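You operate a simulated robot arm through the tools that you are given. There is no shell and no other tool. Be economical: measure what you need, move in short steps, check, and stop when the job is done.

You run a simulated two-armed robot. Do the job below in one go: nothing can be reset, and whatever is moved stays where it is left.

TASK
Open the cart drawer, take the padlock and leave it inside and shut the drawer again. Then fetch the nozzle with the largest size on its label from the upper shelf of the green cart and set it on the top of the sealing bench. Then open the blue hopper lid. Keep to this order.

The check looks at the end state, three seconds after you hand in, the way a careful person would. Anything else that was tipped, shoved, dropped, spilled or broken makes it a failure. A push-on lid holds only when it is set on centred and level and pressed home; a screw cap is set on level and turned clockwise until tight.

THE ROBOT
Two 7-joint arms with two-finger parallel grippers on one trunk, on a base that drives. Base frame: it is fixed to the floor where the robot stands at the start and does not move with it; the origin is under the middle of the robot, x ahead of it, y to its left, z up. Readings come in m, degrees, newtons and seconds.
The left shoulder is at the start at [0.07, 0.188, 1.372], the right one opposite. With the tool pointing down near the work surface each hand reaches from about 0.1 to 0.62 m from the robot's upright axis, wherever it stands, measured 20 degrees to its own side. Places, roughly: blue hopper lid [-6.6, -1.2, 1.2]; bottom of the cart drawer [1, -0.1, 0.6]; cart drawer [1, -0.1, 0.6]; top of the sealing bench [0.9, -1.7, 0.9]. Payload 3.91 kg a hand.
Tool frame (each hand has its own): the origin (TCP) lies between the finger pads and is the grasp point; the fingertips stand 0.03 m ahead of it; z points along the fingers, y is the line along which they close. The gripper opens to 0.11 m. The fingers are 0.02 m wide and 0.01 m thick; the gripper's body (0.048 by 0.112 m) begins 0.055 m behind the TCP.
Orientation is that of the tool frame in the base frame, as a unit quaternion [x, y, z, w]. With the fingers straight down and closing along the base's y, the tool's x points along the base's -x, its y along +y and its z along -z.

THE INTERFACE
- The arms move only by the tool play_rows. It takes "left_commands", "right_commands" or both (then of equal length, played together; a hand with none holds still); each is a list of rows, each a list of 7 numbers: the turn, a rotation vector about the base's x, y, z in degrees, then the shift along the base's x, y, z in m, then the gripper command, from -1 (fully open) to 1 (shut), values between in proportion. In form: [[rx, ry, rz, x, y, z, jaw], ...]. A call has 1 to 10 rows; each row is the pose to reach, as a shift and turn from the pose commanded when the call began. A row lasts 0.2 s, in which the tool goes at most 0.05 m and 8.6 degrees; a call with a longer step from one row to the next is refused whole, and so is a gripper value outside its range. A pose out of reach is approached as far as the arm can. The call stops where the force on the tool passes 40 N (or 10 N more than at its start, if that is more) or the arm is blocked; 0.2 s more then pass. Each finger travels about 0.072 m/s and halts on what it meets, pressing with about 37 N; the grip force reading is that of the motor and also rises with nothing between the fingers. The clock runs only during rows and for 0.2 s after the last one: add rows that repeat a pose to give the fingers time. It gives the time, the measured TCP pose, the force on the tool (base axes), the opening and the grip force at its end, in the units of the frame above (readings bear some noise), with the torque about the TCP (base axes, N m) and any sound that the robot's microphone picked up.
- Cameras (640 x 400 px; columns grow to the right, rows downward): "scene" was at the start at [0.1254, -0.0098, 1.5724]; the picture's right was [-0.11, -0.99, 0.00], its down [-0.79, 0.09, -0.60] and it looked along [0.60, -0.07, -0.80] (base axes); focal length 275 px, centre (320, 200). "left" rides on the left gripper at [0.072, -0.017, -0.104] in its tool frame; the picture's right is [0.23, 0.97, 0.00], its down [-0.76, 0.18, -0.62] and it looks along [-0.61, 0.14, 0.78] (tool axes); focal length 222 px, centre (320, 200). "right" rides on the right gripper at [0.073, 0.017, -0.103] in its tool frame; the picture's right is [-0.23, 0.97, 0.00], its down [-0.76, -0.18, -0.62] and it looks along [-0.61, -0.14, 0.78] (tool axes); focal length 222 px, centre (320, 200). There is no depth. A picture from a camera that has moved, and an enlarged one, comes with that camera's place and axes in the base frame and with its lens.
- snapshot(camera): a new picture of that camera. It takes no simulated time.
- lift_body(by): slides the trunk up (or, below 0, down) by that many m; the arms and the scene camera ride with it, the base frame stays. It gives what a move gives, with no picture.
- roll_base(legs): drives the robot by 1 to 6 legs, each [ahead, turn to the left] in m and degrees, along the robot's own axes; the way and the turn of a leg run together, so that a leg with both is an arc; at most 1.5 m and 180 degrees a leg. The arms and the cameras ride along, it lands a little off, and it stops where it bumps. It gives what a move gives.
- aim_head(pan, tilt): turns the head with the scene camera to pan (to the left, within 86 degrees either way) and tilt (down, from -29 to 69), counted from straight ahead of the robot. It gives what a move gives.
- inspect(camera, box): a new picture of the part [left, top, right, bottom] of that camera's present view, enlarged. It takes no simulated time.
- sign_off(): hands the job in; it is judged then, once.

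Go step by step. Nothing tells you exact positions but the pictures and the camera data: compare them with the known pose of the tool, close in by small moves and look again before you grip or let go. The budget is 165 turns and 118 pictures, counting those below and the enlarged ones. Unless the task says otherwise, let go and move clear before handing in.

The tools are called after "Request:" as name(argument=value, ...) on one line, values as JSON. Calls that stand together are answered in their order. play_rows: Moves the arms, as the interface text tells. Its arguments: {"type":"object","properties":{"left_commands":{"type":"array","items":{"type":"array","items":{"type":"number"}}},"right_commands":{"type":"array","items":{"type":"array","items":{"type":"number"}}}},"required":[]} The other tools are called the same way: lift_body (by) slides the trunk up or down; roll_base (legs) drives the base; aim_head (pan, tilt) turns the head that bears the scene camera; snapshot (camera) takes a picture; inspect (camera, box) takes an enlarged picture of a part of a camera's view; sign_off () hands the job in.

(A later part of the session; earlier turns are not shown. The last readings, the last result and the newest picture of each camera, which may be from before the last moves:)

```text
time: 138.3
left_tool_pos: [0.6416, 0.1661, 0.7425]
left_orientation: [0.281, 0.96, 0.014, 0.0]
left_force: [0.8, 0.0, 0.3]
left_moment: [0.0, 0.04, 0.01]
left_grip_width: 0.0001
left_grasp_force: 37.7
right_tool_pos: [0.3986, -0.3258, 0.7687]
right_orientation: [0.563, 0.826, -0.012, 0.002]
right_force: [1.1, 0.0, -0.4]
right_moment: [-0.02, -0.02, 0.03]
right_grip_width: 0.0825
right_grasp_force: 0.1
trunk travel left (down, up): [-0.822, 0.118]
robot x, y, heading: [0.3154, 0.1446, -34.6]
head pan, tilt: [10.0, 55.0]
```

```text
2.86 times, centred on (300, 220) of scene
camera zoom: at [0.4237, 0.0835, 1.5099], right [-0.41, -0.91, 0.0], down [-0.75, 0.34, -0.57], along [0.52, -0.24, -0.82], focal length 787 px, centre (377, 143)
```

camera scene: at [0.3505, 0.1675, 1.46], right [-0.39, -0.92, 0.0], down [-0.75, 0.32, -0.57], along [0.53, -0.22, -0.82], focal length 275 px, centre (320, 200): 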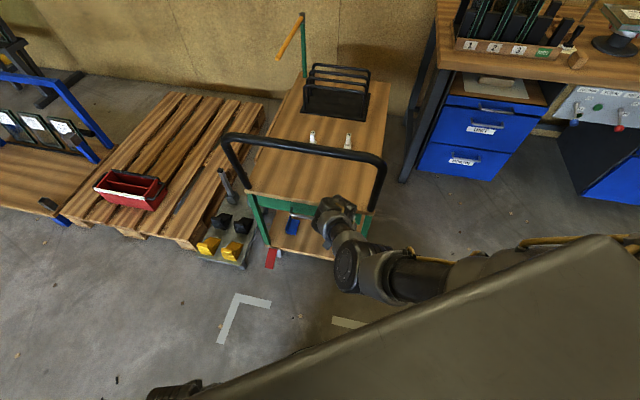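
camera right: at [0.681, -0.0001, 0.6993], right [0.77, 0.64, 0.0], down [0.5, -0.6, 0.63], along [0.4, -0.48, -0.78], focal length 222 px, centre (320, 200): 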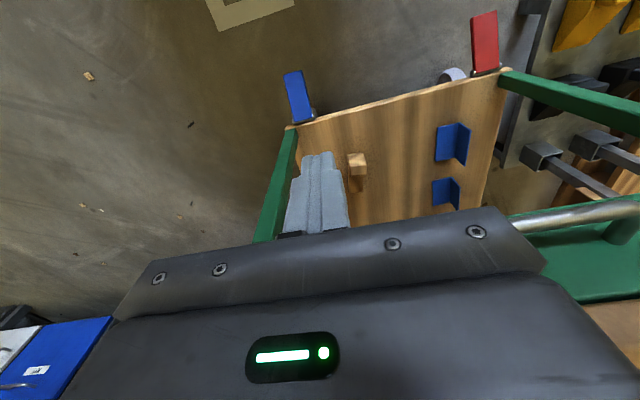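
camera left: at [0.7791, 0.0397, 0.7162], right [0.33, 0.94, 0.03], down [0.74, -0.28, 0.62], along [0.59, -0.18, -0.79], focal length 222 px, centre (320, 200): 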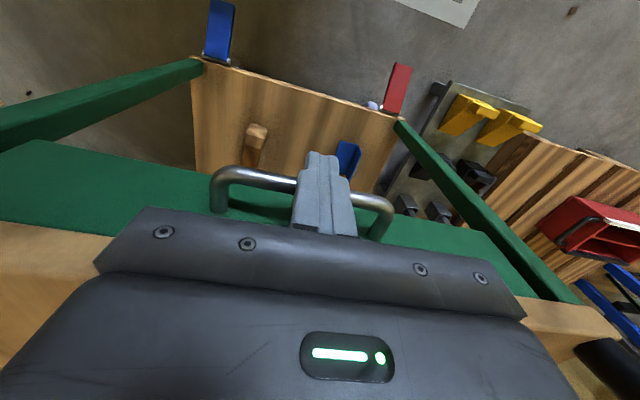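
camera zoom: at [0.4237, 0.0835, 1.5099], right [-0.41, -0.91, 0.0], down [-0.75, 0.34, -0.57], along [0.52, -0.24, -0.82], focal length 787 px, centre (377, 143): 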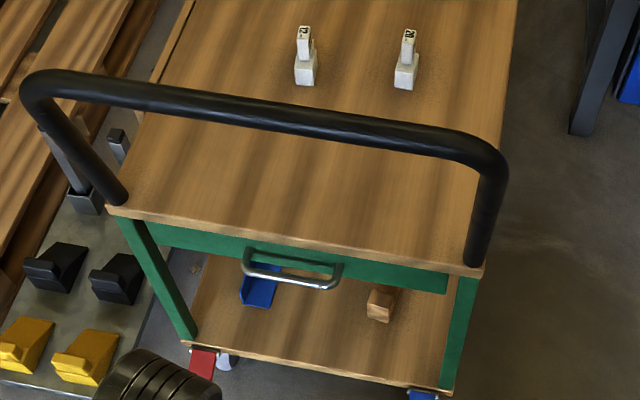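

The drawer is shut and the nozzles are undisturbed. Now I'll drive round to the cart's right side for nozzle 20.

Request:
roll_base(legs=[[-0.2, 0], [0, -47.8], [0.76, 0], [0, 63.4], [0.37, 0], [0, 77]])

Request:
aim_head(pan=-10, tilt=50)

Request:
snapshot(camera="scene")

Request:
snapshot(camera="right")

```text
time: 154.0
left_tool_pos: [0.5476, -0.3174, 0.7423]
left_orientation: [-0.479, 0.877, 0.01, -0.01]
left_force: [0.1, -0.3, 0.2]
left_moment: [0.01, 0.0, -0.01]
left_grip_width: 0.0
left_grasp_force: 37.4
right_tool_pos: [1.0391, -0.5589, 0.7689]
right_orientation: [-0.185, 0.983, -0.008, 0.01]
right_force: [-0.2, -0.3, -0.3]
right_moment: [0.02, -0.02, -0.01]
right_grip_width: 0.0824
right_grasp_force: 0.1
trunk travel left (down, up): [-0.822, 0.118]
robot x, y, heading: [0.5695, -0.6443, 55.6]
head pan, tilt: [10.0, 55.0]
```

```text
time: 154.8
left_tool_pos: [0.5483, -0.3175, 0.744]
left_orientation: [-0.48, 0.877, 0.011, -0.01]
left_force: [-0.3, 0.1, 0.1]
left_moment: [-0.01, -0.01, 0.04]
left_grip_width: 0.0
left_grasp_force: 37.2
right_tool_pos: [1.0392, -0.559, 0.7686]
right_orientation: [-0.185, 0.983, -0.007, 0.01]
right_force: [-0.4, 0.2, -0.1]
right_moment: [0.01, 0.03, 0.01]
right_grip_width: 0.0825
right_grasp_force: 0.0
trunk travel left (down, up): [-0.822, 0.118]
robot x, y, heading: [0.5664, -0.6449, 55.5]
head pan, tilt: [-10.0, 50.0]
```

```text
39 pictures are left
camera scene: at [0.6543, -0.5494, 1.5164], right [0.71, -0.7, 0.0], down [-0.54, -0.55, -0.64], along [0.45, 0.46, -0.77], focal length 275 px, centre (320, 200)
```

scene: 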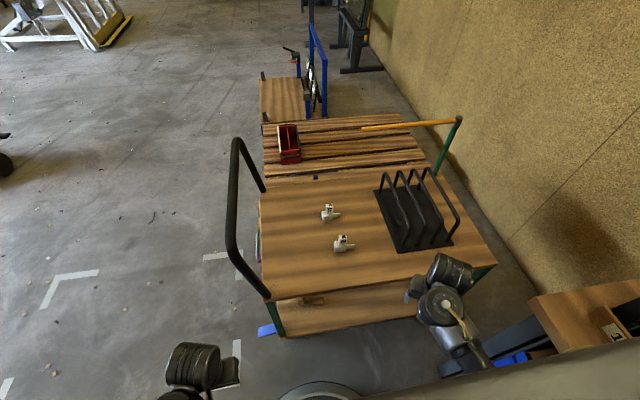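

```text
38 pictures are left
camera right: at [0.9635, -0.5689, 0.8703], right [-0.14, 0.99, -0.01], down [0.76, 0.12, 0.64], along [0.63, 0.08, -0.77], focal length 222 px, centre (320, 200)
```

right: 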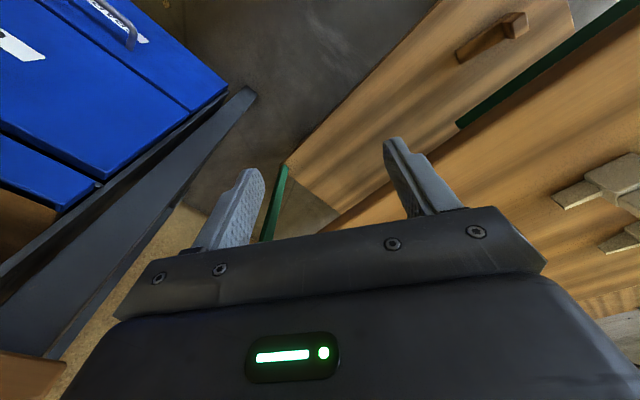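

Nozzle 20 is at about (1.06, -0.25). I'll move 7 cm closer and look at its shape.

Request:
roll_base(legs=[[0.07, 0]])

Request:
inspect(camera="scene", box=[310, 220, 374, 260])

```text
time: 155.8
left_tool_pos: [0.5874, -0.2591, 0.7427]
left_orientation: [-0.48, 0.877, 0.01, -0.011]
left_force: [-0.5, 0.1, -0.7]
left_moment: [0.01, -0.03, 0.0]
left_grip_width: 0.0
left_grasp_force: 36.7
right_tool_pos: [1.0807, -0.5005, 0.7689]
right_orientation: [-0.187, 0.982, -0.007, 0.009]
right_force: [0.2, 0.7, -0.1]
right_moment: [-0.02, -0.02, -0.01]
right_grip_width: 0.0826
right_grasp_force: 0.0
trunk travel left (down, up): [-0.822, 0.118]
robot x, y, heading: [0.6106, -0.5849, 55.6]
head pan, tilt: [-10.0, 50.0]
```

```text
10.00 times, centred on (342, 240) of scene
camera zoom: at [0.6951, -0.4898, 1.5163], right [0.71, -0.7, 0.0], down [-0.54, -0.55, -0.64], along [0.45, 0.46, -0.77], focal length 2754 px, centre (100, -200)
```

zoom: 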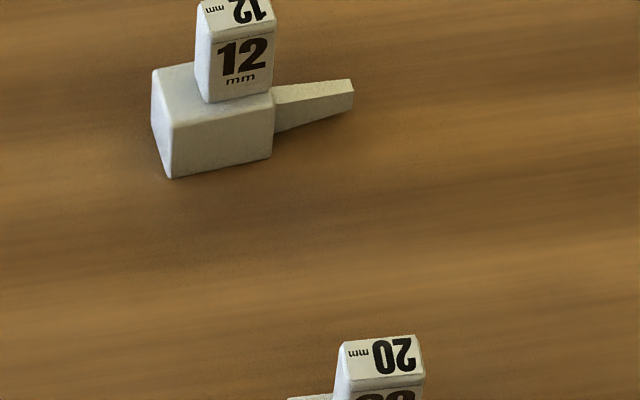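

Nozzle 20's label plate stands upright on its block at about (1.059, -0.246). I'll bring the right hand above it, closing along the cart's length.

Request:
play_rows(right_commands=[[0, 0, 5, -0.003, 0.02, 0.02, -0.5], [0, 0, 10, -0.006, 0.055, 0.03, -0.5], [0, 0, 15, -0.01, 0.095, 0.035, -0.5], [0, 0, 20, -0.013, 0.135, 0.035, -0.5], [0, 0, 25, -0.016, 0.175, 0.035, -0.5], [0, 0, 30, -0.02, 0.215, 0.035, -0.5], [0, 0, 33, -0.022, 0.244, 0.035, -0.5]])

Request:
snapshot(camera="right")

```text
time: 157.4
left_tool_pos: [0.5878, -0.258, 0.7433]
left_orientation: [-0.48, 0.877, 0.009, -0.01]
left_force: [1.0, -0.3, -0.3]
left_moment: [-0.02, -0.01, 0.02]
left_grip_width: 0.0
left_grasp_force: 37.2
right_tool_pos: [1.0583, -0.2547, 0.8043]
right_orientation: [-0.458, 0.889, -0.005, 0.011]
right_force: [0.0, 0.5, -0.2]
right_moment: [-0.01, 0.03, 0.01]
right_grip_width: 0.0827
right_grasp_force: 0.0
trunk travel left (down, up): [-0.822, 0.118]
robot x, y, heading: [0.6122, -0.5861, 55.5]
head pan, tilt: [-10.0, 50.0]
```

```text
36 pictures are left
camera right: at [0.9998, -0.3032, 0.9066], right [-0.66, 0.75, -0.01], down [0.57, 0.52, 0.64], along [0.49, 0.41, -0.77], focal length 222 px, centre (320, 200)
```

right: 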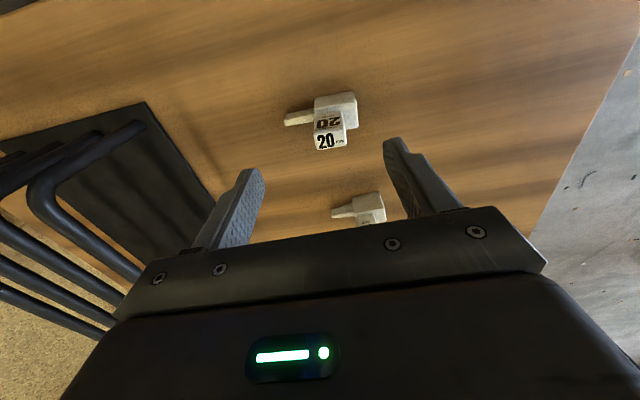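

The plate is nearly under the tool axis. I'll shift 1 cm and descend so the tips stop just above the block.

Request:
play_rows(right_commands=[[0, 0, 0, 0.003, 0.011, 0, -0.5], [0, 0, 0, 0.003, 0.011, -0.025, -0.5], [0, 0, 0, 0.003, 0.011, -0.05, -0.5], [0, 0, 0, 0.003, 0.011, -0.065, -0.5], [0, 0, 0, 0.003, 0.011, -0.075, -0.5]])

Request:
snapshot(camera="right")

```text
time: 158.7
left_tool_pos: [0.5876, -0.2598, 0.7449]
left_orientation: [-0.48, 0.877, 0.008, -0.01]
left_force: [-0.6, 0.0, 0.2]
left_moment: [0.0, -0.01, 0.05]
left_grip_width: 0.0001
left_grasp_force: 36.5
right_tool_pos: [1.0591, -0.2447, 0.7269]
right_orientation: [-0.457, 0.889, -0.004, 0.011]
right_force: [-0.3, -0.3, -0.5]
right_moment: [0.02, -0.01, -0.02]
right_grip_width: 0.0825
right_grasp_force: 0.0
trunk travel left (down, up): [-0.822, 0.118]
robot x, y, heading: [0.6094, -0.586, 55.5]
head pan, tilt: [-10.0, 50.0]
```

```text
35 pictures are left
camera right: at [1.0015, -0.2941, 0.8297], right [-0.66, 0.75, -0.01], down [0.57, 0.51, 0.64], along [0.49, 0.41, -0.77], focal length 222 px, centre (320, 200)
```

right: 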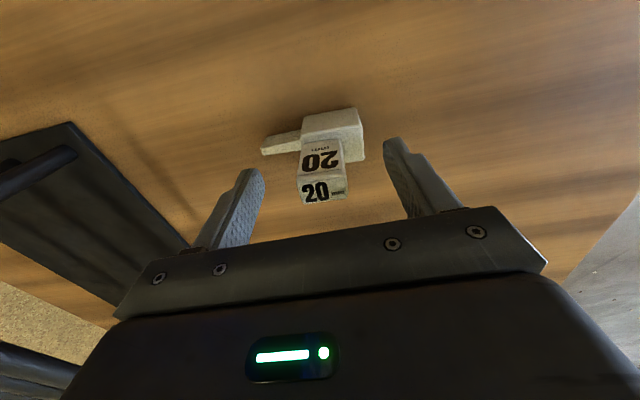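

Plate is centred between the fingers. I'll lower 12 mm more, close, and lift slightly.

Request:
play_rows(right_commands=[[0, 0, 0, 0.001, 0, -0.006, -0.5], [0, 0, 0, 0.001, 0, -0.012, -0.5], [0, 0, 0, 0.001, 0, -0.012, 0], [0, 0, 0, 0.001, 0, -0.012, 0.4], [0, 0, 0, 0.001, 0, -0.012, 0.8], [0, 0, 0, 0.001, 0, -0.012, 1], [0, 0, 0, 0.001, 0, -0.012, 1]])

Request:
snapshot(camera="right")

```text
time: 160.2
left_tool_pos: [0.5879, -0.2578, 0.7422]
left_orientation: [-0.481, 0.877, 0.009, -0.011]
left_force: [-0.3, 0.5, -0.5]
left_moment: [-0.01, -0.03, -0.03]
left_grip_width: 0.0
left_grasp_force: 37.1
right_tool_pos: [1.0617, -0.2456, 0.7185]
right_orientation: [-0.457, 0.889, -0.004, 0.012]
right_force: [-0.6, 0.4, 1.0]
right_moment: [0.04, 0.07, -0.02]
right_grip_width: 0.0391
right_grasp_force: 36.6
trunk travel left (down, up): [-0.822, 0.118]
robot x, y, heading: [0.6108, -0.5887, 55.4]
head pan, tilt: [-10.0, 50.0]
```

```text
34 pictures are left
camera right: at [1.002, -0.294, 0.819], right [-0.66, 0.75, -0.01], down [0.57, 0.51, 0.64], along [0.49, 0.41, -0.77], focal length 222 px, centre (320, 200)
```

right: 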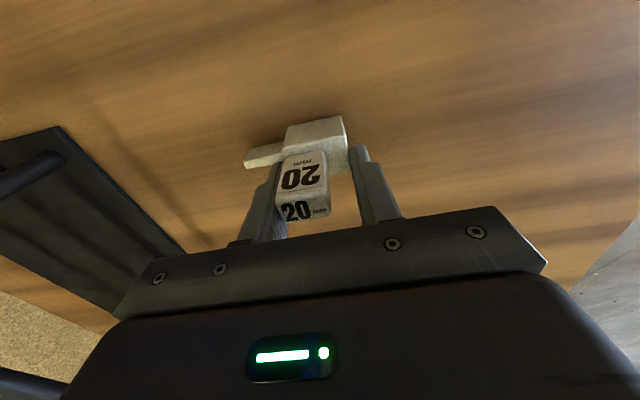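

One fingertip caught the block's side (39 mm). I'll open, rise 1 cm and regrip on the plate only.

Request:
play_rows(right_commands=[[0, 0, 0, 0, 0, 0, 0.2], [0, 0, 0, 0, 0, 0, 0], [0, 0, 0, 0, 0, 0.005, 0], [0, 0, 0, 0, 0, 0.01, 0], [0, 0, 0, 0, 0, 0.01, 0.3], [0, 0, 0, 0, 0, 0.01, 0.6], [0, 0, 0, 0, 0, 0.01, 1], [0, 0, 0, 0, 0, 0.01, 1]])

Request:
snapshot(camera="right")

```text
time: 162.1
left_tool_pos: [0.5882, -0.2586, 0.7444]
left_orientation: [-0.481, 0.877, 0.009, -0.009]
left_force: [0.7, 0.0, 0.3]
left_moment: [-0.06, -0.02, 0.01]
left_grip_width: 0.0
left_grasp_force: 37.5
right_tool_pos: [1.0614, -0.2443, 0.7276]
right_orientation: [-0.458, 0.889, -0.004, 0.012]
right_force: [0.3, 0.1, -0.2]
right_moment: [-0.02, 0.01, 0.0]
right_grip_width: 0.0249
right_grasp_force: 36.8
trunk travel left (down, up): [-0.822, 0.118]
robot x, y, heading: [0.6128, -0.5799, 55.7]
head pan, tilt: [-10.0, 50.0]
```

```text
33 pictures are left
camera right: at [1.0027, -0.2944, 0.8291], right [-0.66, 0.75, -0.01], down [0.57, 0.51, 0.64], along [0.49, 0.41, -0.77], focal length 222 px, centre (320, 200)
```

right: 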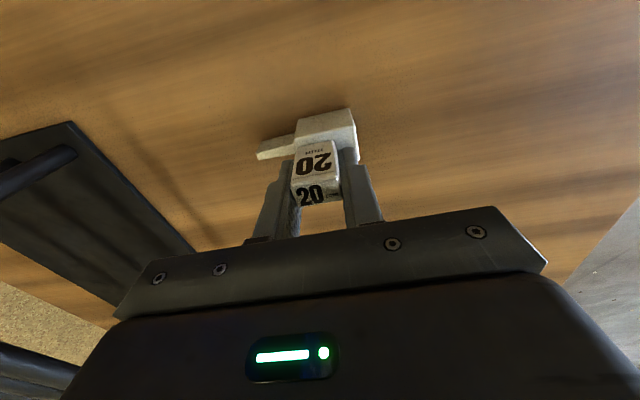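

Now the plate is held squarely (25 mm). I'll lift, retract to the robot's side, and raise the trunk for the bench.

Request:
play_rows(right_commands=[[0, 0, 0, 0, 0, 0.02, 1], [0, 0, 0, 0, 0, 0.05, 1], [0, 0, 0, 0, 0, 0.08, 1], [0, 0, 0, -0.01, -0.035, 0.08, 1], [0, 0, 0, -0.02, -0.075, 0.08, 1], [0, 0, 0, -0.03, -0.115, 0.08, 1], [0, 0, 0, -0.04, -0.155, 0.08, 1], [0, 0, 0, -0.05, -0.19, 0.08, 1], [0, 0, 0, -0.055, -0.205, 0.08, 1]])

Request:
lift_body(by=0.118)

Request:
roll_base(legs=[[-0.3, 0], [0, -90]])

Request:
aim_head(pan=-20, tilt=35)

Request:
snapshot(camera="scene")

Request:
snapshot(camera="right")

```text
time: 163.6
left_tool_pos: [0.5866, -0.2596, 0.7434]
left_orientation: [-0.481, 0.877, 0.01, -0.01]
left_force: [-0.4, 0.6, -0.9]
left_moment: [-0.02, -0.01, -0.02]
left_grip_width: 0.0
left_grasp_force: 37.0
right_tool_pos: [1.0272, -0.3855, 0.8058]
right_orientation: [-0.453, 0.891, -0.002, 0.016]
right_force: [0.0, 7.4, -15.1]
right_moment: [0.14, -0.92, -0.43]
right_grip_width: 0.0251
right_grasp_force: 37.1
trunk travel left (down, up): [-0.822, 0.118]
robot x, y, heading: [0.6114, -0.5874, 55.6]
head pan, tilt: [-10.0, 50.0]
stopped in row 7 (right hand): the force on the tool passed its limit at 58 N (the readings are from after the stop); the commanded pose is now the measured one
```

```text
time: 165.1
left_tool_pos: [0.5866, -0.2583, 0.8605]
left_orientation: [-0.481, 0.877, 0.009, -0.01]
left_force: [-0.3, 0.1, -0.2]
left_moment: [0.02, 0.01, -0.01]
left_grip_width: 0.0
left_grasp_force: 37.2
right_tool_pos: [1.0285, -0.3859, 0.9218]
right_orientation: [-0.453, 0.892, -0.002, 0.014]
right_force: [-6.3, 14.6, -26.5]
right_moment: [-0.01, -2.23, -1.15]
right_grip_width: 0.0251
right_grasp_force: 36.8
trunk travel left (down, up): [-0.94, 0.0]
robot x, y, heading: [0.6113, -0.5835, 55.5]
head pan, tilt: [-10.0, 50.0]
```

```text
time: 171.0
left_tool_pos: [0.7689, -0.8094, 0.8613]
left_orientation: [0.284, 0.959, 0.014, 0.0]
left_force: [0.3, -0.3, 1.0]
left_moment: [0.02, 0.01, -0.02]
left_grip_width: 0.0
left_grasp_force: 37.1
right_tool_pos: [0.6387, -1.2487, 0.9233]
right_orientation: [0.314, 0.949, -0.012, 0.008]
right_force: [14.5, 6.0, -27.5]
right_moment: [-2.36, -0.03, -1.2]
right_grip_width: 0.0253
right_grasp_force: 37.1
trunk travel left (down, up): [-0.94, 0.0]
robot x, y, heading: [0.4391, -0.8322, -35.1]
head pan, tilt: [-10.0, 50.0]
```

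```text
time: 171.7
left_tool_pos: [0.7691, -0.8088, 0.8616]
left_orientation: [0.284, 0.959, 0.015, 0.0]
left_force: [0.1, -0.1, 0.2]
left_moment: [-0.01, -0.01, 0.0]
left_grip_width: 0.0001
left_grasp_force: 36.9
right_tool_pos: [0.6379, -1.2486, 0.9229]
right_orientation: [0.315, 0.949, -0.011, 0.008]
right_force: [10.4, 3.2, -19.1]
right_moment: [-1.5, 0.14, -0.85]
right_grip_width: 0.0249
right_grasp_force: 37.1
trunk travel left (down, up): [-0.94, 0.0]
robot x, y, heading: [0.4435, -0.8289, -34.9]
head pan, tilt: [-20.0, 35.0]
```

```text
32 pictures are left
camera scene: at [0.5349, -0.9323, 1.656], right [-0.82, -0.58, 0.0], down [-0.33, 0.47, -0.82], along [0.47, -0.67, -0.57], focal length 275 px, centre (320, 200)
```

scene: 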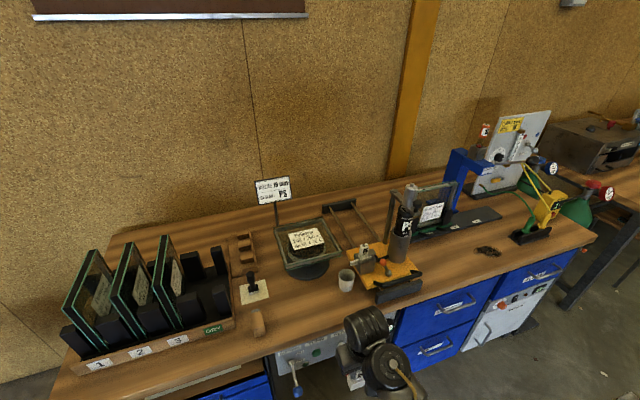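

```text
31 pictures are left
camera right: at [0.5895, -1.1881, 1.0244], right [0.76, 0.65, -0.01], down [0.5, -0.58, 0.64], along [0.41, -0.5, -0.77], focal length 222 px, centre (320, 200)
```

right: 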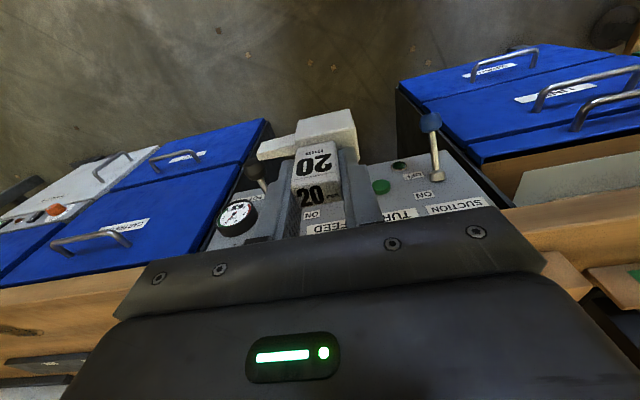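

The bench front edge is about 0.5 m ahead, parallel to the robot's front, with a free patch near (0.87, -1.30) between the knob and the cup. I'll back off, extend the arm and raise it so the nozzle clears the bench edge before driving in.

Request:
roll_base(legs=[[-0.25, 0]])

Request:
play_rows(right_commands=[[0, 0, 0, 0, 0, -0.01, 1], [0, 0, 0, 0.015, -0.01, -0.01, 1], [0, 0, 0, 0.035, -0.025, -0.01, 1], [0, 0, 0, 0.06, -0.043, 0.0, 1], [0, 0, 0, 0.085, -0.06, 0.02, 1], [0, 0, 0, 0.115, -0.082, 0.035, 1], [0, 0, 0, 0.14, -0.1, 0.05, 1], [0, 0, 0, 0.163, -0.116, 0.065, 1], [0, 0, 0, 0.163, -0.116, 0.075, 1]])

```text
time: 173.6
left_tool_pos: [0.5632, -0.6648, 0.8608]
left_orientation: [0.281, 0.96, 0.015, 0.0]
left_force: [0.2, -0.5, -0.7]
left_moment: [0.0, -0.03, -0.04]
left_grip_width: 0.0
left_grasp_force: 37.2
right_tool_pos: [0.4346, -1.1058, 0.9237]
right_orientation: [0.311, 0.95, -0.012, 0.008]
right_force: [12.1, 4.6, -24.4]
right_moment: [-1.98, -0.05, -1.02]
right_grip_width: 0.0254
right_grasp_force: 36.8
trunk travel left (down, up): [-0.94, 0.0]
robot x, y, heading: [0.2345, -0.6876, -34.7]
head pan, tilt: [-20.0, 35.0]
```

```text
time: 174.8
left_tool_pos: [0.5643, -0.6654, 0.8617]
left_orientation: [0.282, 0.959, 0.014, -0.001]
left_force: [0.4, 0.1, 0.0]
left_moment: [0.0, 0.02, -0.02]
left_grip_width: 0.0001
left_grasp_force: 37.2
right_tool_pos: [0.5227, -1.1697, 0.9415]
right_orientation: [0.313, 0.95, -0.012, 0.012]
right_force: [5.4, -3.6, -14.5]
right_moment: [-0.38, -0.09, -0.16]
right_grip_width: 0.0251
right_grasp_force: 36.8
trunk travel left (down, up): [-0.94, 0.0]
robot x, y, heading: [0.2355, -0.6885, -34.7]
head pan, tilt: [-20.0, 35.0]
stopped in row 6 (right hand): the force on the tool passed its limit at 50 N (the readings are from after the stop); the commanded pose is now the measured one
```

Request:
play_rows(right_commands=[[0, 0, 0, 0, 0, -0.01, 1], [0, 0, 0, 0.015, -0.01, -0.015, 1], [0, 0, 0, 0.035, -0.025, -0.015, 1], [0, 0, 0, 0.06, -0.043, -0.01, 1], [0, 0, 0, 0.08, -0.057, 0.0, 1], [0, 0, 0, 0.09, -0.064, 0.02, 1], [0, 0, 0, 0.09, -0.064, 0.035, 1], [0, 0, 0, 0.09, -0.064, 0.05, 1], [0, 0, 0, 0.09, -0.064, 0.06, 1]])

```text
time: 176.8
left_tool_pos: [0.5625, -0.6653, 0.8624]
left_orientation: [0.282, 0.959, 0.015, 0.0]
left_force: [0.3, -0.4, 0.2]
left_moment: [-0.02, 0.04, 0.03]
left_grip_width: 0.0
left_grasp_force: 36.6
right_tool_pos: [0.6129, -1.2325, 1.0034]
right_orientation: [0.312, 0.95, -0.012, 0.013]
right_force: [1.7, -1.6, -3.3]
right_moment: [0.03, 0.02, 0.01]
right_grip_width: 0.0253
right_grasp_force: 37.1
trunk travel left (down, up): [-0.94, 0.0]
robot x, y, heading: [0.2379, -0.6864, -34.5]
head pan, tilt: [-20.0, 35.0]
```

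Nozzle bottom is now at about 0.935 m. I'll check the bench from here to triangulate its height.

Request:
snapshot(camera="scene")

Request:
snapshot(camera="right")

```text
30 pictures are left
camera scene: at [0.3296, -0.7888, 1.6561], right [-0.82, -0.58, 0.0], down [-0.33, 0.47, -0.82], along [0.47, -0.67, -0.57], focal length 275 px, centre (320, 200)
```

scene: 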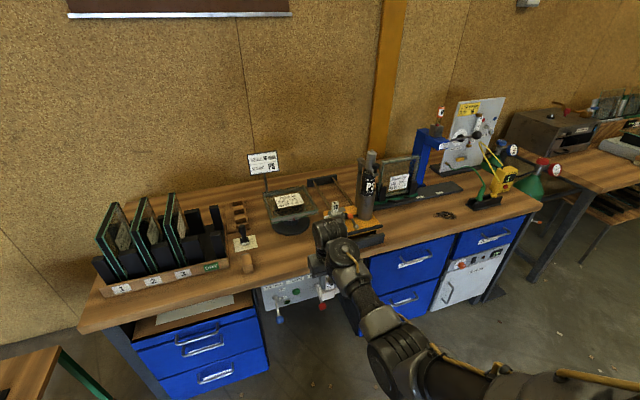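

```text
29 pictures are left
camera right: at [0.5627, -1.1714, 1.1045], right [0.76, 0.65, -0.01], down [0.5, -0.58, 0.65], along [0.42, -0.5, -0.76], focal length 222 px, centre (320, 200)
```

right: 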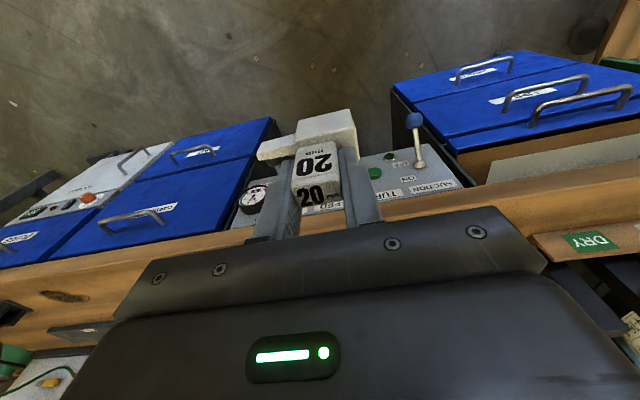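

The bench top comes out at about 0.865 m, so clearance is good. I'll shift the hand 6 cm left, then drive 24 cm forward over the free patch.

Request:
play_rows(right_commands=[[0, 0, 0, 0.012, 0.017, 0, 1], [0, 0, 0, 0.024, 0.034, 0, 1], [0, 0, 0, 0.034, 0.049, 0, 1]])

Request:
roll_base(legs=[[0.24, 0]])

Request:
snapshot(camera="right")

Request:
snapshot(camera="scene")

```text
time: 177.6
left_tool_pos: [0.5623, -0.6647, 0.8611]
left_orientation: [0.281, 0.96, 0.013, 0.0]
left_force: [0.5, 0.1, 0.1]
left_moment: [0.01, -0.01, 0.0]
left_grip_width: 0.0001
left_grasp_force: 36.4
right_tool_pos: [0.6473, -1.1834, 1.0033]
right_orientation: [0.313, 0.95, -0.012, 0.012]
right_force: [-0.5, 0.0, -0.7]
right_moment: [0.0, -0.06, -0.04]
right_grip_width: 0.025
right_grasp_force: 37.0
trunk travel left (down, up): [-0.94, 0.0]
robot x, y, heading: [0.237, -0.6914, -34.6]
head pan, tilt: [-20.0, 35.0]
```

```text
time: 179.4
left_tool_pos: [0.7633, -0.8026, 0.8612]
left_orientation: [0.282, 0.959, 0.015, -0.001]
left_force: [0.2, 0.0, -0.2]
left_moment: [0.0, -0.01, 0.01]
left_grip_width: 0.0
left_grasp_force: 37.3
right_tool_pos: [0.8447, -1.3222, 1.003]
right_orientation: [0.314, 0.949, -0.012, 0.013]
right_force: [0.2, -0.6, 0.3]
right_moment: [-0.02, 0.0, -0.01]
right_grip_width: 0.0249
right_grasp_force: 36.7
trunk travel left (down, up): [-0.94, 0.0]
robot x, y, heading: [0.4341, -0.828, -34.7]
head pan, tilt: [-20.0, 35.0]
```

```text
28 pictures are left
camera right: at [0.7955, -1.2619, 1.1037], right [0.76, 0.65, -0.01], down [0.5, -0.58, 0.65], along [0.42, -0.5, -0.76], focal length 222 px, centre (320, 200)
```

right: 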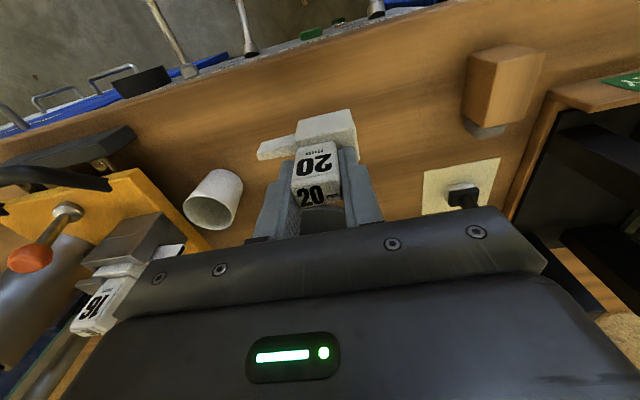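

```text
27 pictures are left
camera scene: at [0.5288, -0.9265, 1.6562], right [-0.82, -0.58, 0.0], down [-0.33, 0.47, -0.82], along [0.47, -0.67, -0.57], focal length 275 px, centre (320, 200)
```

scene: 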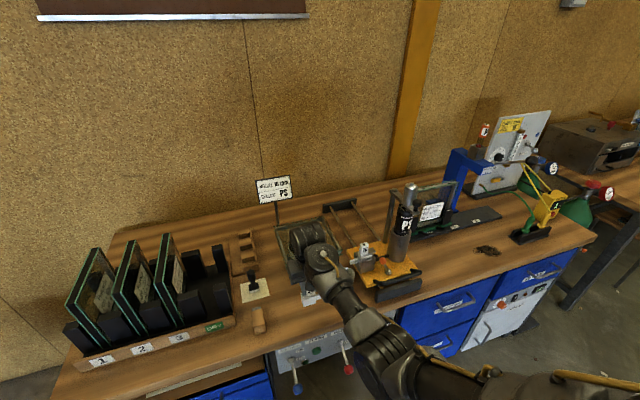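

Free wood below, clear of the cup and the wooden knob. I'll lower slowly until contact.

Request:
play_rows(right_commands=[[0, 0, 0, 0, 0, -0.015, 1], [0, 0, 0, 0, 0, -0.03, 1], [0, 0, 0, 0, 0, -0.04, 1], [0, 0, 0, 0, 0, -0.046, 1], [0, 0, 0, 0, 0, -0.052, 1], [0, 0, 0, 0, 0, -0.058, 1], [0, 0, 0, 0, 0, -0.064, 1], [0, 0, 0, 0, 0, -0.07, 1], [0, 0, 0, 0, 0, -0.076, 1]])

```text
time: 181.4
left_tool_pos: [0.761, -0.8024, 0.8615]
left_orientation: [0.282, 0.959, 0.015, 0.0]
left_force: [-0.4, -0.1, 0.3]
left_moment: [0.0, 0.03, 0.0]
left_grip_width: 0.0
left_grasp_force: 36.7
right_tool_pos: [0.8457, -1.3236, 0.9266]
right_orientation: [0.313, 0.949, -0.013, 0.014]
right_force: [0.6, -1.7, 2.9]
right_moment: [0.03, -0.08, -0.01]
right_grip_width: 0.0253
right_grasp_force: 36.5
trunk travel left (down, up): [-0.94, 0.0]
robot x, y, heading: [0.4397, -0.8231, -35.0]
head pan, tilt: [-20.0, 35.0]
```

Slight force appears; I'll go on in 2–3 mm steps.

Request:
play_rows(right_commands=[[0, 0, 0, 0, 0, -0.003, 1], [0, 0, 0, 0, 0, -0.006, 1], [0, 0, 0, 0, 0, -0.009, 1]])

Request:
snapshot(camera="right")

```text
time: 182.1
left_tool_pos: [0.7618, -0.8021, 0.8614]
left_orientation: [0.283, 0.959, 0.014, 0.0]
left_force: [1.0, 0.6, 1.0]
left_moment: [0.02, -0.01, 0.03]
left_grip_width: 0.0
left_grasp_force: 37.1
right_tool_pos: [0.8474, -1.3249, 0.9267]
right_orientation: [0.314, 0.949, -0.014, 0.018]
right_force: [-7.5, 3.2, 23.2]
right_moment: [0.87, 0.55, 0.24]
right_grip_width: 0.0253
right_grasp_force: 37.1
trunk travel left (down, up): [-0.94, 0.0]
robot x, y, heading: [0.4353, -0.8205, -34.6]
head pan, tilt: [-20.0, 35.0]
stopped in row 3 (right hand): the force on the tool passed its limit at 43 N (the readings are from after the stop); the commanded pose is now the measured one
```

```text
26 pictures are left
camera right: at [0.797, -1.2638, 1.0261], right [0.76, 0.65, 0.0], down [0.49, -0.57, 0.66], along [0.42, -0.5, -0.75], focal length 222 px, centre (320, 200)
```

right: 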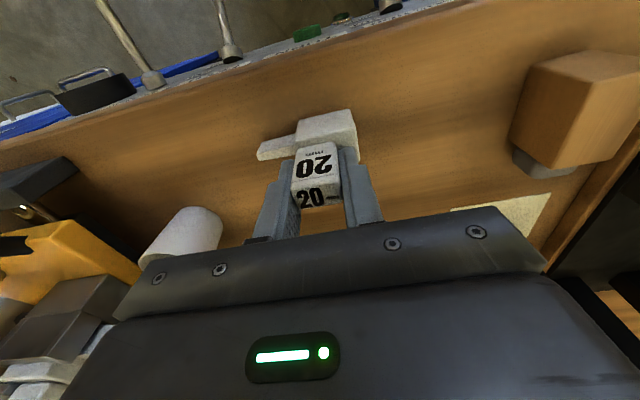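

The nozzle stands on the bench. I'll relax, open and rise straight up.

Request:
play_rows(right_commands=[[0, 0, 0, 0, 0, 0.002, 1], [0, 0, 0, 0, 0, 0.002, 0.5], [0, 0, 0, 0, 0, 0.002, 0.1], [0, 0, 0, 0, 0, 0.002, 0], [0, 0, 0, 0, 0, 0.015, 0], [0, 0, 0, 0, 0, 0.035, 0], [0, 0, 0, 0, 0, 0.055, 0], [0, 0, 0, 0, 0, 0.075, 0]])

Request:
snapshot(camera="right")

```text
time: 183.9
left_tool_pos: [0.7626, -0.8042, 0.8607]
left_orientation: [0.282, 0.959, 0.015, -0.001]
left_force: [0.0, 0.1, -2.5]
left_moment: [0.02, -0.03, 0.0]
left_grip_width: 0.0
left_grasp_force: 37.1
right_tool_pos: [0.8477, -1.3271, 0.9967]
right_orientation: [0.313, 0.95, -0.014, 0.016]
right_force: [-0.2, 0.8, 0.2]
right_moment: [0.0, -0.01, -0.01]
right_grip_width: 0.0552
right_grasp_force: 0.2
trunk travel left (down, up): [-0.94, 0.0]
robot x, y, heading: [0.4352, -0.8234, -34.9]
head pan, tilt: [-20.0, 35.0]
```

```text
25 pictures are left
camera right: at [0.7978, -1.266, 1.0968], right [0.76, 0.65, -0.01], down [0.49, -0.57, 0.65], along [0.42, -0.5, -0.76], focal length 222 px, centre (320, 200)
```

right: 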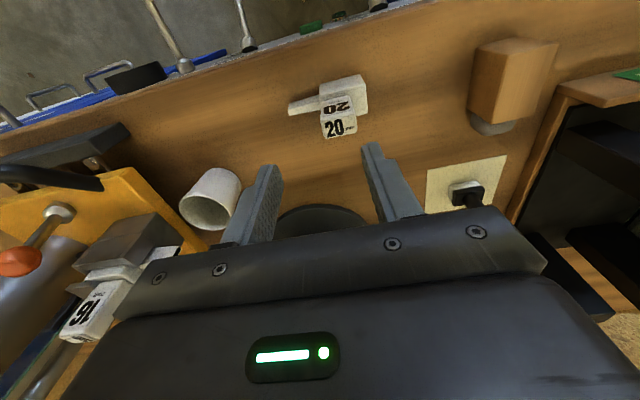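

Nozzle 20 stands on the bench. I'll back away, tuck the arm, and turn around toward the hopper.

Request:
roll_base(legs=[[-0.5, 0]])

Request:
play_rows(right_commands=[[0, 0, 0, 0, 0, -0.04, 0], [0, 0, 0, 0, 0, -0.08, 0], [0, 0, 0, -0.02, 0.014, -0.12, 0], [0, 0, 0, -0.05, 0.035, -0.14, 0], [0, 0, 0, -0.085, 0.06, -0.15, 0], [0, 0, 0, -0.12, 0.085, -0.16, 0], [0, 0, 0, -0.155, 0.11, -0.17, 0], [0, 0, 0, -0.19, 0.135, -0.18, 0]])

Request:
roll_base(legs=[[0, -145]])

Request:
aim_head(pan=0, tilt=18)

Request:
snapshot(camera="scene")

```text
time: 186.8
left_tool_pos: [0.3627, -0.5266, 0.8607]
left_orientation: [0.284, 0.959, 0.015, -0.001]
left_force: [0.1, -0.4, -0.4]
left_moment: [-0.04, 0.05, 0.02]
left_grip_width: 0.0
left_grasp_force: 37.1
right_tool_pos: [0.4483, -1.0509, 0.9958]
right_orientation: [0.315, 0.949, -0.014, 0.016]
right_force: [-1.0, 0.4, -0.6]
right_moment: [0.01, 0.0, 0.0]
right_grip_width: 0.0553
right_grasp_force: 0.1
trunk travel left (down, up): [-0.94, 0.0]
robot x, y, heading: [0.0356, -0.5508, -34.7]
head pan, tilt: [-20.0, 35.0]
```

```text
time: 188.6
left_tool_pos: [0.3618, -0.5255, 0.861]
left_orientation: [0.284, 0.959, 0.014, 0.001]
left_force: [-0.6, 0.7, -0.5]
left_moment: [-0.03, -0.01, -0.01]
left_grip_width: 0.0002
left_grasp_force: 37.3
right_tool_pos: [0.259, -0.9162, 0.8182]
right_orientation: [0.314, 0.949, -0.013, 0.018]
right_force: [-0.4, 0.0, 0.5]
right_moment: [-0.01, 0.0, 0.03]
right_grip_width: 0.0552
right_grasp_force: 0.1
trunk travel left (down, up): [-0.94, 0.0]
robot x, y, heading: [0.0343, -0.5489, -35.0]
head pan, tilt: [-20.0, 35.0]
```

```text
time: 194.9
left_tool_pos: [-0.2099, -0.763, 0.8613]
left_orientation: [0.999, 0.038, 0.005, 0.014]
left_force: [0.2, 0.7, -0.3]
left_moment: [0.01, 0.03, -0.01]
left_grip_width: 0.0
left_grasp_force: 36.6
right_tool_pos: [-0.3645, -0.3896, 0.8168]
right_orientation: [1.0, 0.005, -0.02, -0.008]
right_force: [-0.2, -0.4, 0.0]
right_moment: [0.02, -0.06, -0.02]
right_grip_width: 0.0547
right_grasp_force: 0.1
trunk travel left (down, up): [-0.94, 0.0]
robot x, y, heading: [0.0351, -0.5463, -177.4]
head pan, tilt: [-20.0, 35.0]
```

```text
time: 195.7
left_tool_pos: [-0.21, -0.764, 0.8608]
left_orientation: [0.999, 0.039, 0.005, 0.013]
left_force: [0.0, -0.1, 0.1]
left_moment: [-0.03, 0.0, -0.02]
left_grip_width: 0.0
left_grasp_force: 37.4
right_tool_pos: [-0.3648, -0.3903, 0.8166]
right_orientation: [1.0, 0.007, -0.018, -0.007]
right_force: [0.4, -0.1, 0.6]
right_moment: [0.03, 0.0, -0.01]
right_grip_width: 0.055
right_grasp_force: 0.1
trunk travel left (down, up): [-0.94, 0.0]
robot x, y, heading: [0.0357, -0.545, -177.5]
head pan, tilt: [0.0, 18.0]
```

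```text
24 pictures are left
camera scene: at [-0.1057, -0.5557, 1.6832], right [-0.04, 1.0, 0.0], down [0.31, 0.01, -0.95], along [-0.95, -0.04, -0.31], focal length 275 px, centre (320, 200)
```

scene: 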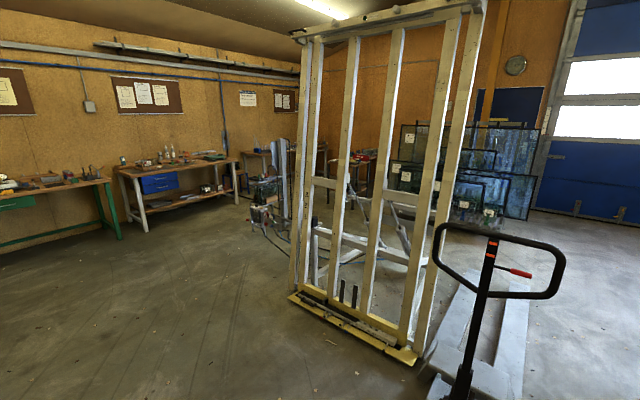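

A big rack stands ahead; the hopper is beyond it. I'll drive around its left side and look again.

Request:
roll_base(legs=[[0, 36.8], [1.0, 0], [1.0, 0], [0, -40]])

Request:
snapshot(camera="scene")

```text
time: 209.4
left_tool_pos: [-1.8527, -1.9555, 0.8625]
left_orientation: [1.0, -0.021, 0.004, 0.014]
left_force: [0.0, -0.4, -0.4]
left_moment: [0.01, 0.02, -0.02]
left_grip_width: 0.0001
left_grasp_force: 37.1
right_tool_pos: [-1.9631, -1.5664, 0.8175]
right_orientation: [0.998, -0.054, -0.02, -0.009]
right_force: [-0.1, 0.5, -0.4]
right_moment: [-0.01, -0.01, 0.02]
right_grip_width: 0.0548
right_grasp_force: 0.2
trunk travel left (down, up): [-0.94, 0.0]
robot x, y, heading: [-1.5809, -1.7719, 175.5]
head pan, tilt: [0.0, 18.0]
```

```text
23 pictures are left
camera scene: at [-1.7243, -1.7622, 1.6832], right [0.07, 1.0, 0.0], down [0.31, -0.02, -0.95], along [-0.95, 0.07, -0.31], focal length 275 px, centre (320, 200)
```

scene: 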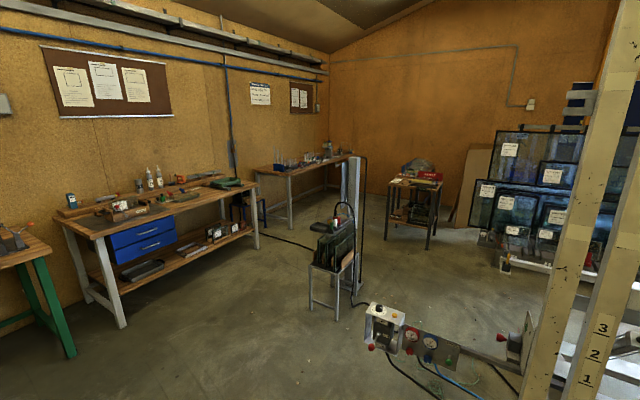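

Request:
inspect(camera="scene", box=[250, 110, 450, 235])

```text
3.20 times, centred on (350, 172) of scene
camera zoom: at [-1.7243, -1.7622, 1.6832], right [0.07, 1.0, 0.0], down [0.31, -0.02, -0.95], along [-0.95, 0.07, -0.31], focal length 881 px, centre (224, 288)
```

zoom: 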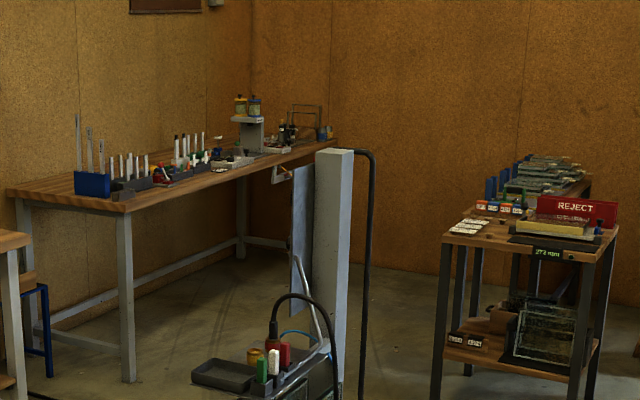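

The two-hopper machine (yellow and blue lids) stands on the far bench. I'll drive through the aisle between the near bench and the column.

Request:
roll_base(legs=[[0, 13.1], [1.275, 0], [1.275, 0], [0, -55.7], [0.955, 0], [0, 17]])

Request:
snapshot(camera="scene")

```text
time: 230.6
left_tool_pos: [-5.0416, -1.5041, 0.8614]
left_orientation: [0.97, -0.243, 0.001, 0.015]
left_force: [-0.3, 0.6, 0.3]
left_moment: [-0.03, 0.01, 0.01]
left_grip_width: 0.0
left_grasp_force: 36.7
right_tool_pos: [-4.97, -1.1075, 0.818]
right_orientation: [0.961, -0.274, -0.017, -0.013]
right_force: [-0.1, -0.4, 1.1]
right_moment: [0.04, -0.01, 0.05]
right_grip_width: 0.0548
right_grasp_force: 0.0
trunk travel left (down, up): [-0.94, 0.0]
robot x, y, heading: [-4.7183, -1.4528, 150.0]
head pan, tilt: [0.0, 18.0]
```

```text
21 pictures are left
camera scene: at [-4.8398, -1.3849, 1.6832], right [0.5, 0.87, 0.0], down [0.27, -0.15, -0.95], along [-0.82, 0.48, -0.31], focal length 275 px, centre (320, 200)
```

scene: 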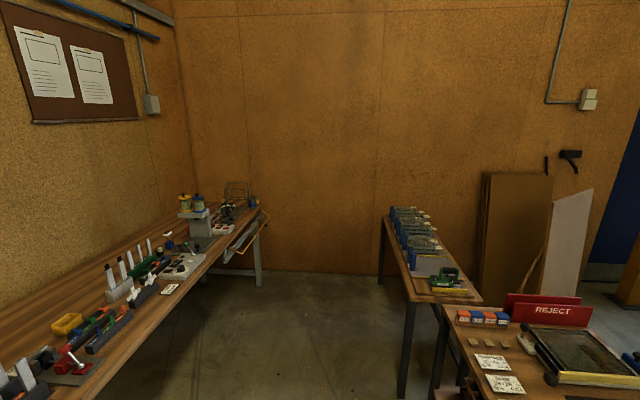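

The blue lid is at about (-6.48, -1.23), roughly 0.15 m inside the bench edge. I'll drive to stand off in front of it and face it.

Request:
roll_base(legs=[[0, -3.8], [1.41, 0], [0, 88.2]])

Request:
aim_head(pan=-8, tilt=32)

Request:
snapshot(camera="scene")

```text
time: 241.8
left_tool_pos: [-5.8641, -0.9905, 0.8609]
left_orientation: [0.88, 0.475, 0.011, 0.011]
left_force: [-0.4, 0.0, 0.4]
left_moment: [0.01, -0.02, -0.01]
left_grip_width: 0.0002
left_grasp_force: 36.6
right_tool_pos: [-6.2537, -0.8828, 0.8165]
right_orientation: [0.895, 0.445, -0.021, 0.001]
right_force: [-0.2, -0.2, -0.5]
right_moment: [0.01, 0.03, -0.03]
right_grip_width: 0.055
right_grasp_force: 0.1
trunk travel left (down, up): [-0.94, 0.0]
robot x, y, heading: [-5.8834, -0.6615, -125.3]
head pan, tilt: [0.0, 18.0]
```

```text
time: 242.6
left_tool_pos: [-5.8632, -0.9892, 0.8615]
left_orientation: [0.88, 0.475, 0.01, 0.01]
left_force: [-0.8, 0.5, 1.0]
left_moment: [-0.05, 0.03, 0.0]
left_grip_width: 0.0
left_grasp_force: 37.3
right_tool_pos: [-6.2547, -0.8836, 0.8174]
right_orientation: [0.895, 0.446, -0.022, 0.003]
right_force: [-0.7, -0.1, 0.4]
right_moment: [0.02, 0.01, -0.01]
right_grip_width: 0.055
right_grasp_force: 0.0
trunk travel left (down, up): [-0.94, 0.0]
robot x, y, heading: [-5.885, -0.662, -125.1]
head pan, tilt: [-8.0, 32.0]
```

```text
20 pictures are left
camera scene: at [-5.9718, -0.7709, 1.6608], right [-0.73, 0.68, 0.0], down [0.36, 0.39, -0.85], along [-0.58, -0.62, -0.53], focal length 275 px, centre (320, 200)
```

scene: 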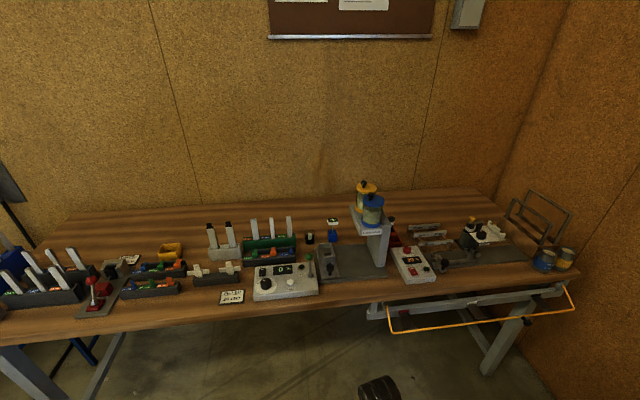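

Request:
inspect(camera="scene", box=[335, 170, 415, 220])

Request:
inspect(camera="scene", box=[310, 170, 454, 290])

```text
8.00 times, centred on (375, 195) of scene
camera zoom: at [-5.9718, -0.7709, 1.6608], right [-0.73, 0.68, 0.0], down [0.36, 0.39, -0.85], along [-0.58, -0.62, -0.53], focal length 2204 px, centre (-120, 240)
```

zoom: 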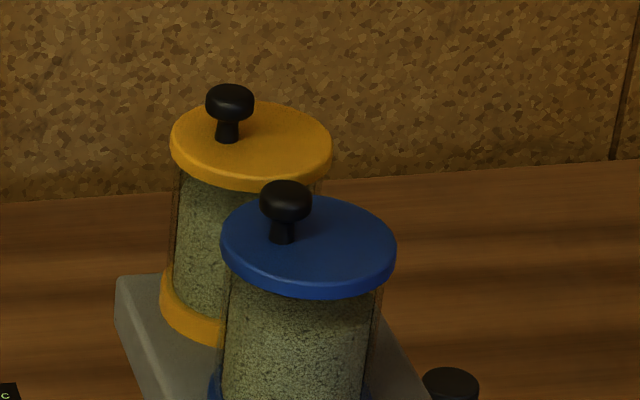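

```text
3.33 times, centred on (382, 230) of scene
camera zoom: at [-5.9718, -0.7709, 1.6608], right [-0.73, 0.68, 0.0], down [0.36, 0.39, -0.85], along [-0.58, -0.62, -0.53], focal length 918 px, centre (113, 100)
```

zoom: 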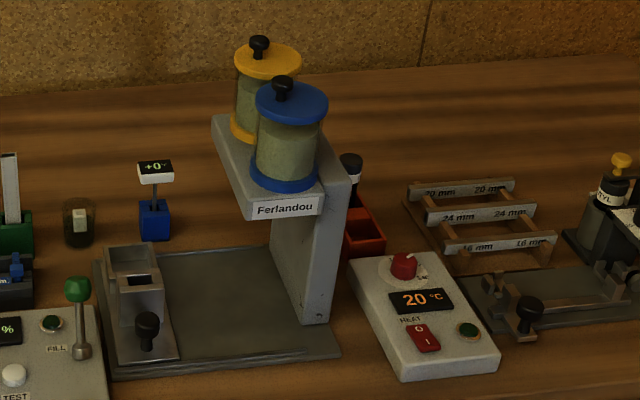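

The blue lid is a ~7 cm disc at about (-6.596, -1.19, 1.2) with a mushroom knob set a little left of centre. I'll pitch the right hand forward and raise it while still clear of the bench.

Request:
play_rows(right_commands=[[-5.7, 4, 0, -0.01, -0.014, 0, 0], [-11.5, 8, 0, -0.02, -0.028, 0.01, 0], [-17.2, 12.1, 0, -0.035, -0.05, 0.03, -0.2], [-22.9, 16.1, 0, -0.05, -0.07, 0.06, -0.2], [-28.6, 20.1, 0, -0.06, -0.085, 0.095, -0.2], [-34.4, 24.1, 0, -0.07, -0.1, 0.135, -0.2], [-40.1, 28.2, 0, -0.08, -0.114, 0.175, -0.2], [-45.8, 32.2, 0, -0.086, -0.123, 0.215, -0.2], [-49.1, 34.5, 0, -0.086, -0.123, 0.26, -0.2], [-49.1, 34.5, 0, -0.086, -0.123, 0.3, -0.2]])

```text
time: 244.8
left_tool_pos: [-5.8635, -0.9921, 0.8598]
left_orientation: [0.88, 0.475, 0.01, 0.011]
left_force: [-0.7, 0.0, -0.6]
left_moment: [-0.02, -0.01, -0.02]
left_grip_width: 0.0
left_grasp_force: 37.4
right_tool_pos: [-6.3379, -1.0021, 1.1162]
right_orientation: [0.767, 0.379, -0.458, 0.24]
right_force: [-0.4, -0.5, -1.4]
right_moment: [0.04, 0.01, 0.01]
right_grip_width: 0.0659
right_grasp_force: 0.0
trunk travel left (down, up): [-0.94, 0.0]
robot x, y, heading: [-5.8829, -0.6617, -125.2]
head pan, tilt: [-8.0, 32.0]
```

Request:
play_rows(right_commands=[[0, 0, 0, -0.015, 0.01, 0.03, -0.2], [0, 0, 0, -0.03, 0.02, 0.06, -0.2], [0, 0, 0, -0.045, 0.03, 0.09, -0.2], [0, 0, 0, -0.06, 0.042, 0.12, -0.2], [0, 0, 0, -0.078, 0.055, 0.15, -0.2], [0, 0, 0, -0.078, 0.055, 0.17, -0.2]])

Request:
roll_base(legs=[[0.12, 0]])

Request:
snapshot(camera="right")

Request:
snapshot(camera="scene")

```text
time: 245.6
left_tool_pos: [-5.8664, -0.9902, 0.8617]
left_orientation: [0.88, 0.475, 0.013, 0.012]
left_force: [-1.4, -0.1, 1.0]
left_moment: [0.03, -0.01, -0.05]
left_grip_width: 0.0004
left_grasp_force: 36.8
right_tool_pos: [-6.4537, -0.9269, 1.187]
right_orientation: [0.757, 0.391, -0.502, 0.146]
right_force: [0.2, 0.5, -0.9]
right_moment: [-0.02, 0.0, 0.04]
right_grip_width: 0.0664
right_grasp_force: 0.1
right hand out of reach, approached as far as the arm can: row 3
trunk travel left (down, up): [-0.94, 0.0]
robot x, y, heading: [-5.8849, -0.6629, -125.2]
head pan, tilt: [-8.0, 32.0]
stopped in row 3 (right hand): the arm was blocked; the commanded pose is now the measured one
```

```text
time: 246.8
left_tool_pos: [-5.9327, -1.0878, 0.8601]
left_orientation: [0.881, 0.473, 0.01, 0.01]
left_force: [0.6, 0.6, 0.2]
left_moment: [-0.03, 0.0, 0.02]
left_grip_width: 0.0
left_grasp_force: 37.1
right_tool_pos: [-6.5189, -1.0248, 1.1895]
right_orientation: [0.756, 0.391, -0.504, 0.146]
right_force: [-0.2, 0.3, -0.2]
right_moment: [0.01, -0.03, -0.01]
right_grip_width: 0.066
right_grasp_force: 0.1
trunk travel left (down, up): [-0.94, 0.0]
robot x, y, heading: [-5.9544, -0.7623, -125.5]
head pan, tilt: [-8.0, 32.0]
```

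```text
17 pictures are left
camera right: at [-6.4255, -0.9388, 1.1693], right [0.68, -0.74, 0.03], down [0.13, 0.16, 0.98], along [-0.72, -0.66, 0.2], focal length 222 px, centre (320, 200)
```

right: 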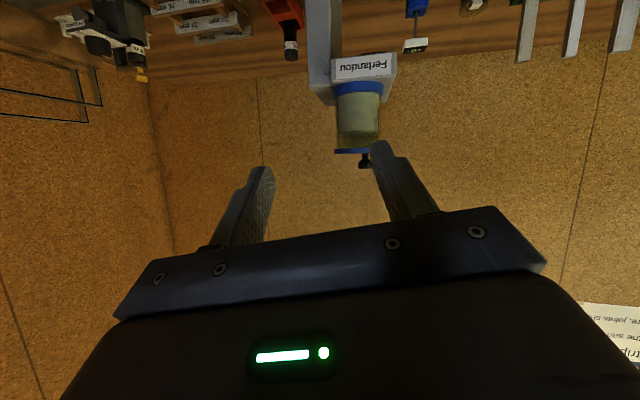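

```text
16 pictures are left
camera scene: at [-6.0409, -0.8672, 1.6609], right [-0.73, 0.69, 0.0], down [0.36, 0.39, -0.85], along [-0.58, -0.62, -0.53], focal length 275 px, centre (320, 200)
```

scene: 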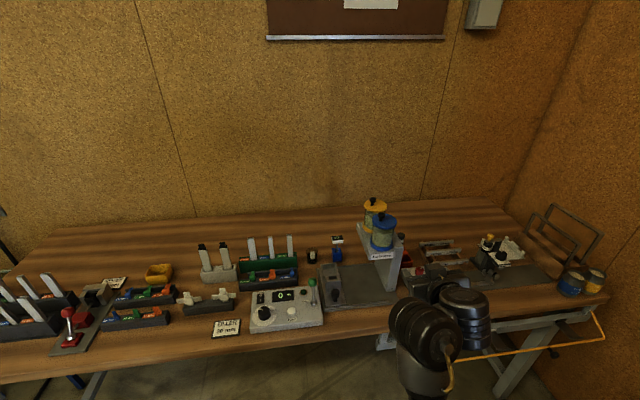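

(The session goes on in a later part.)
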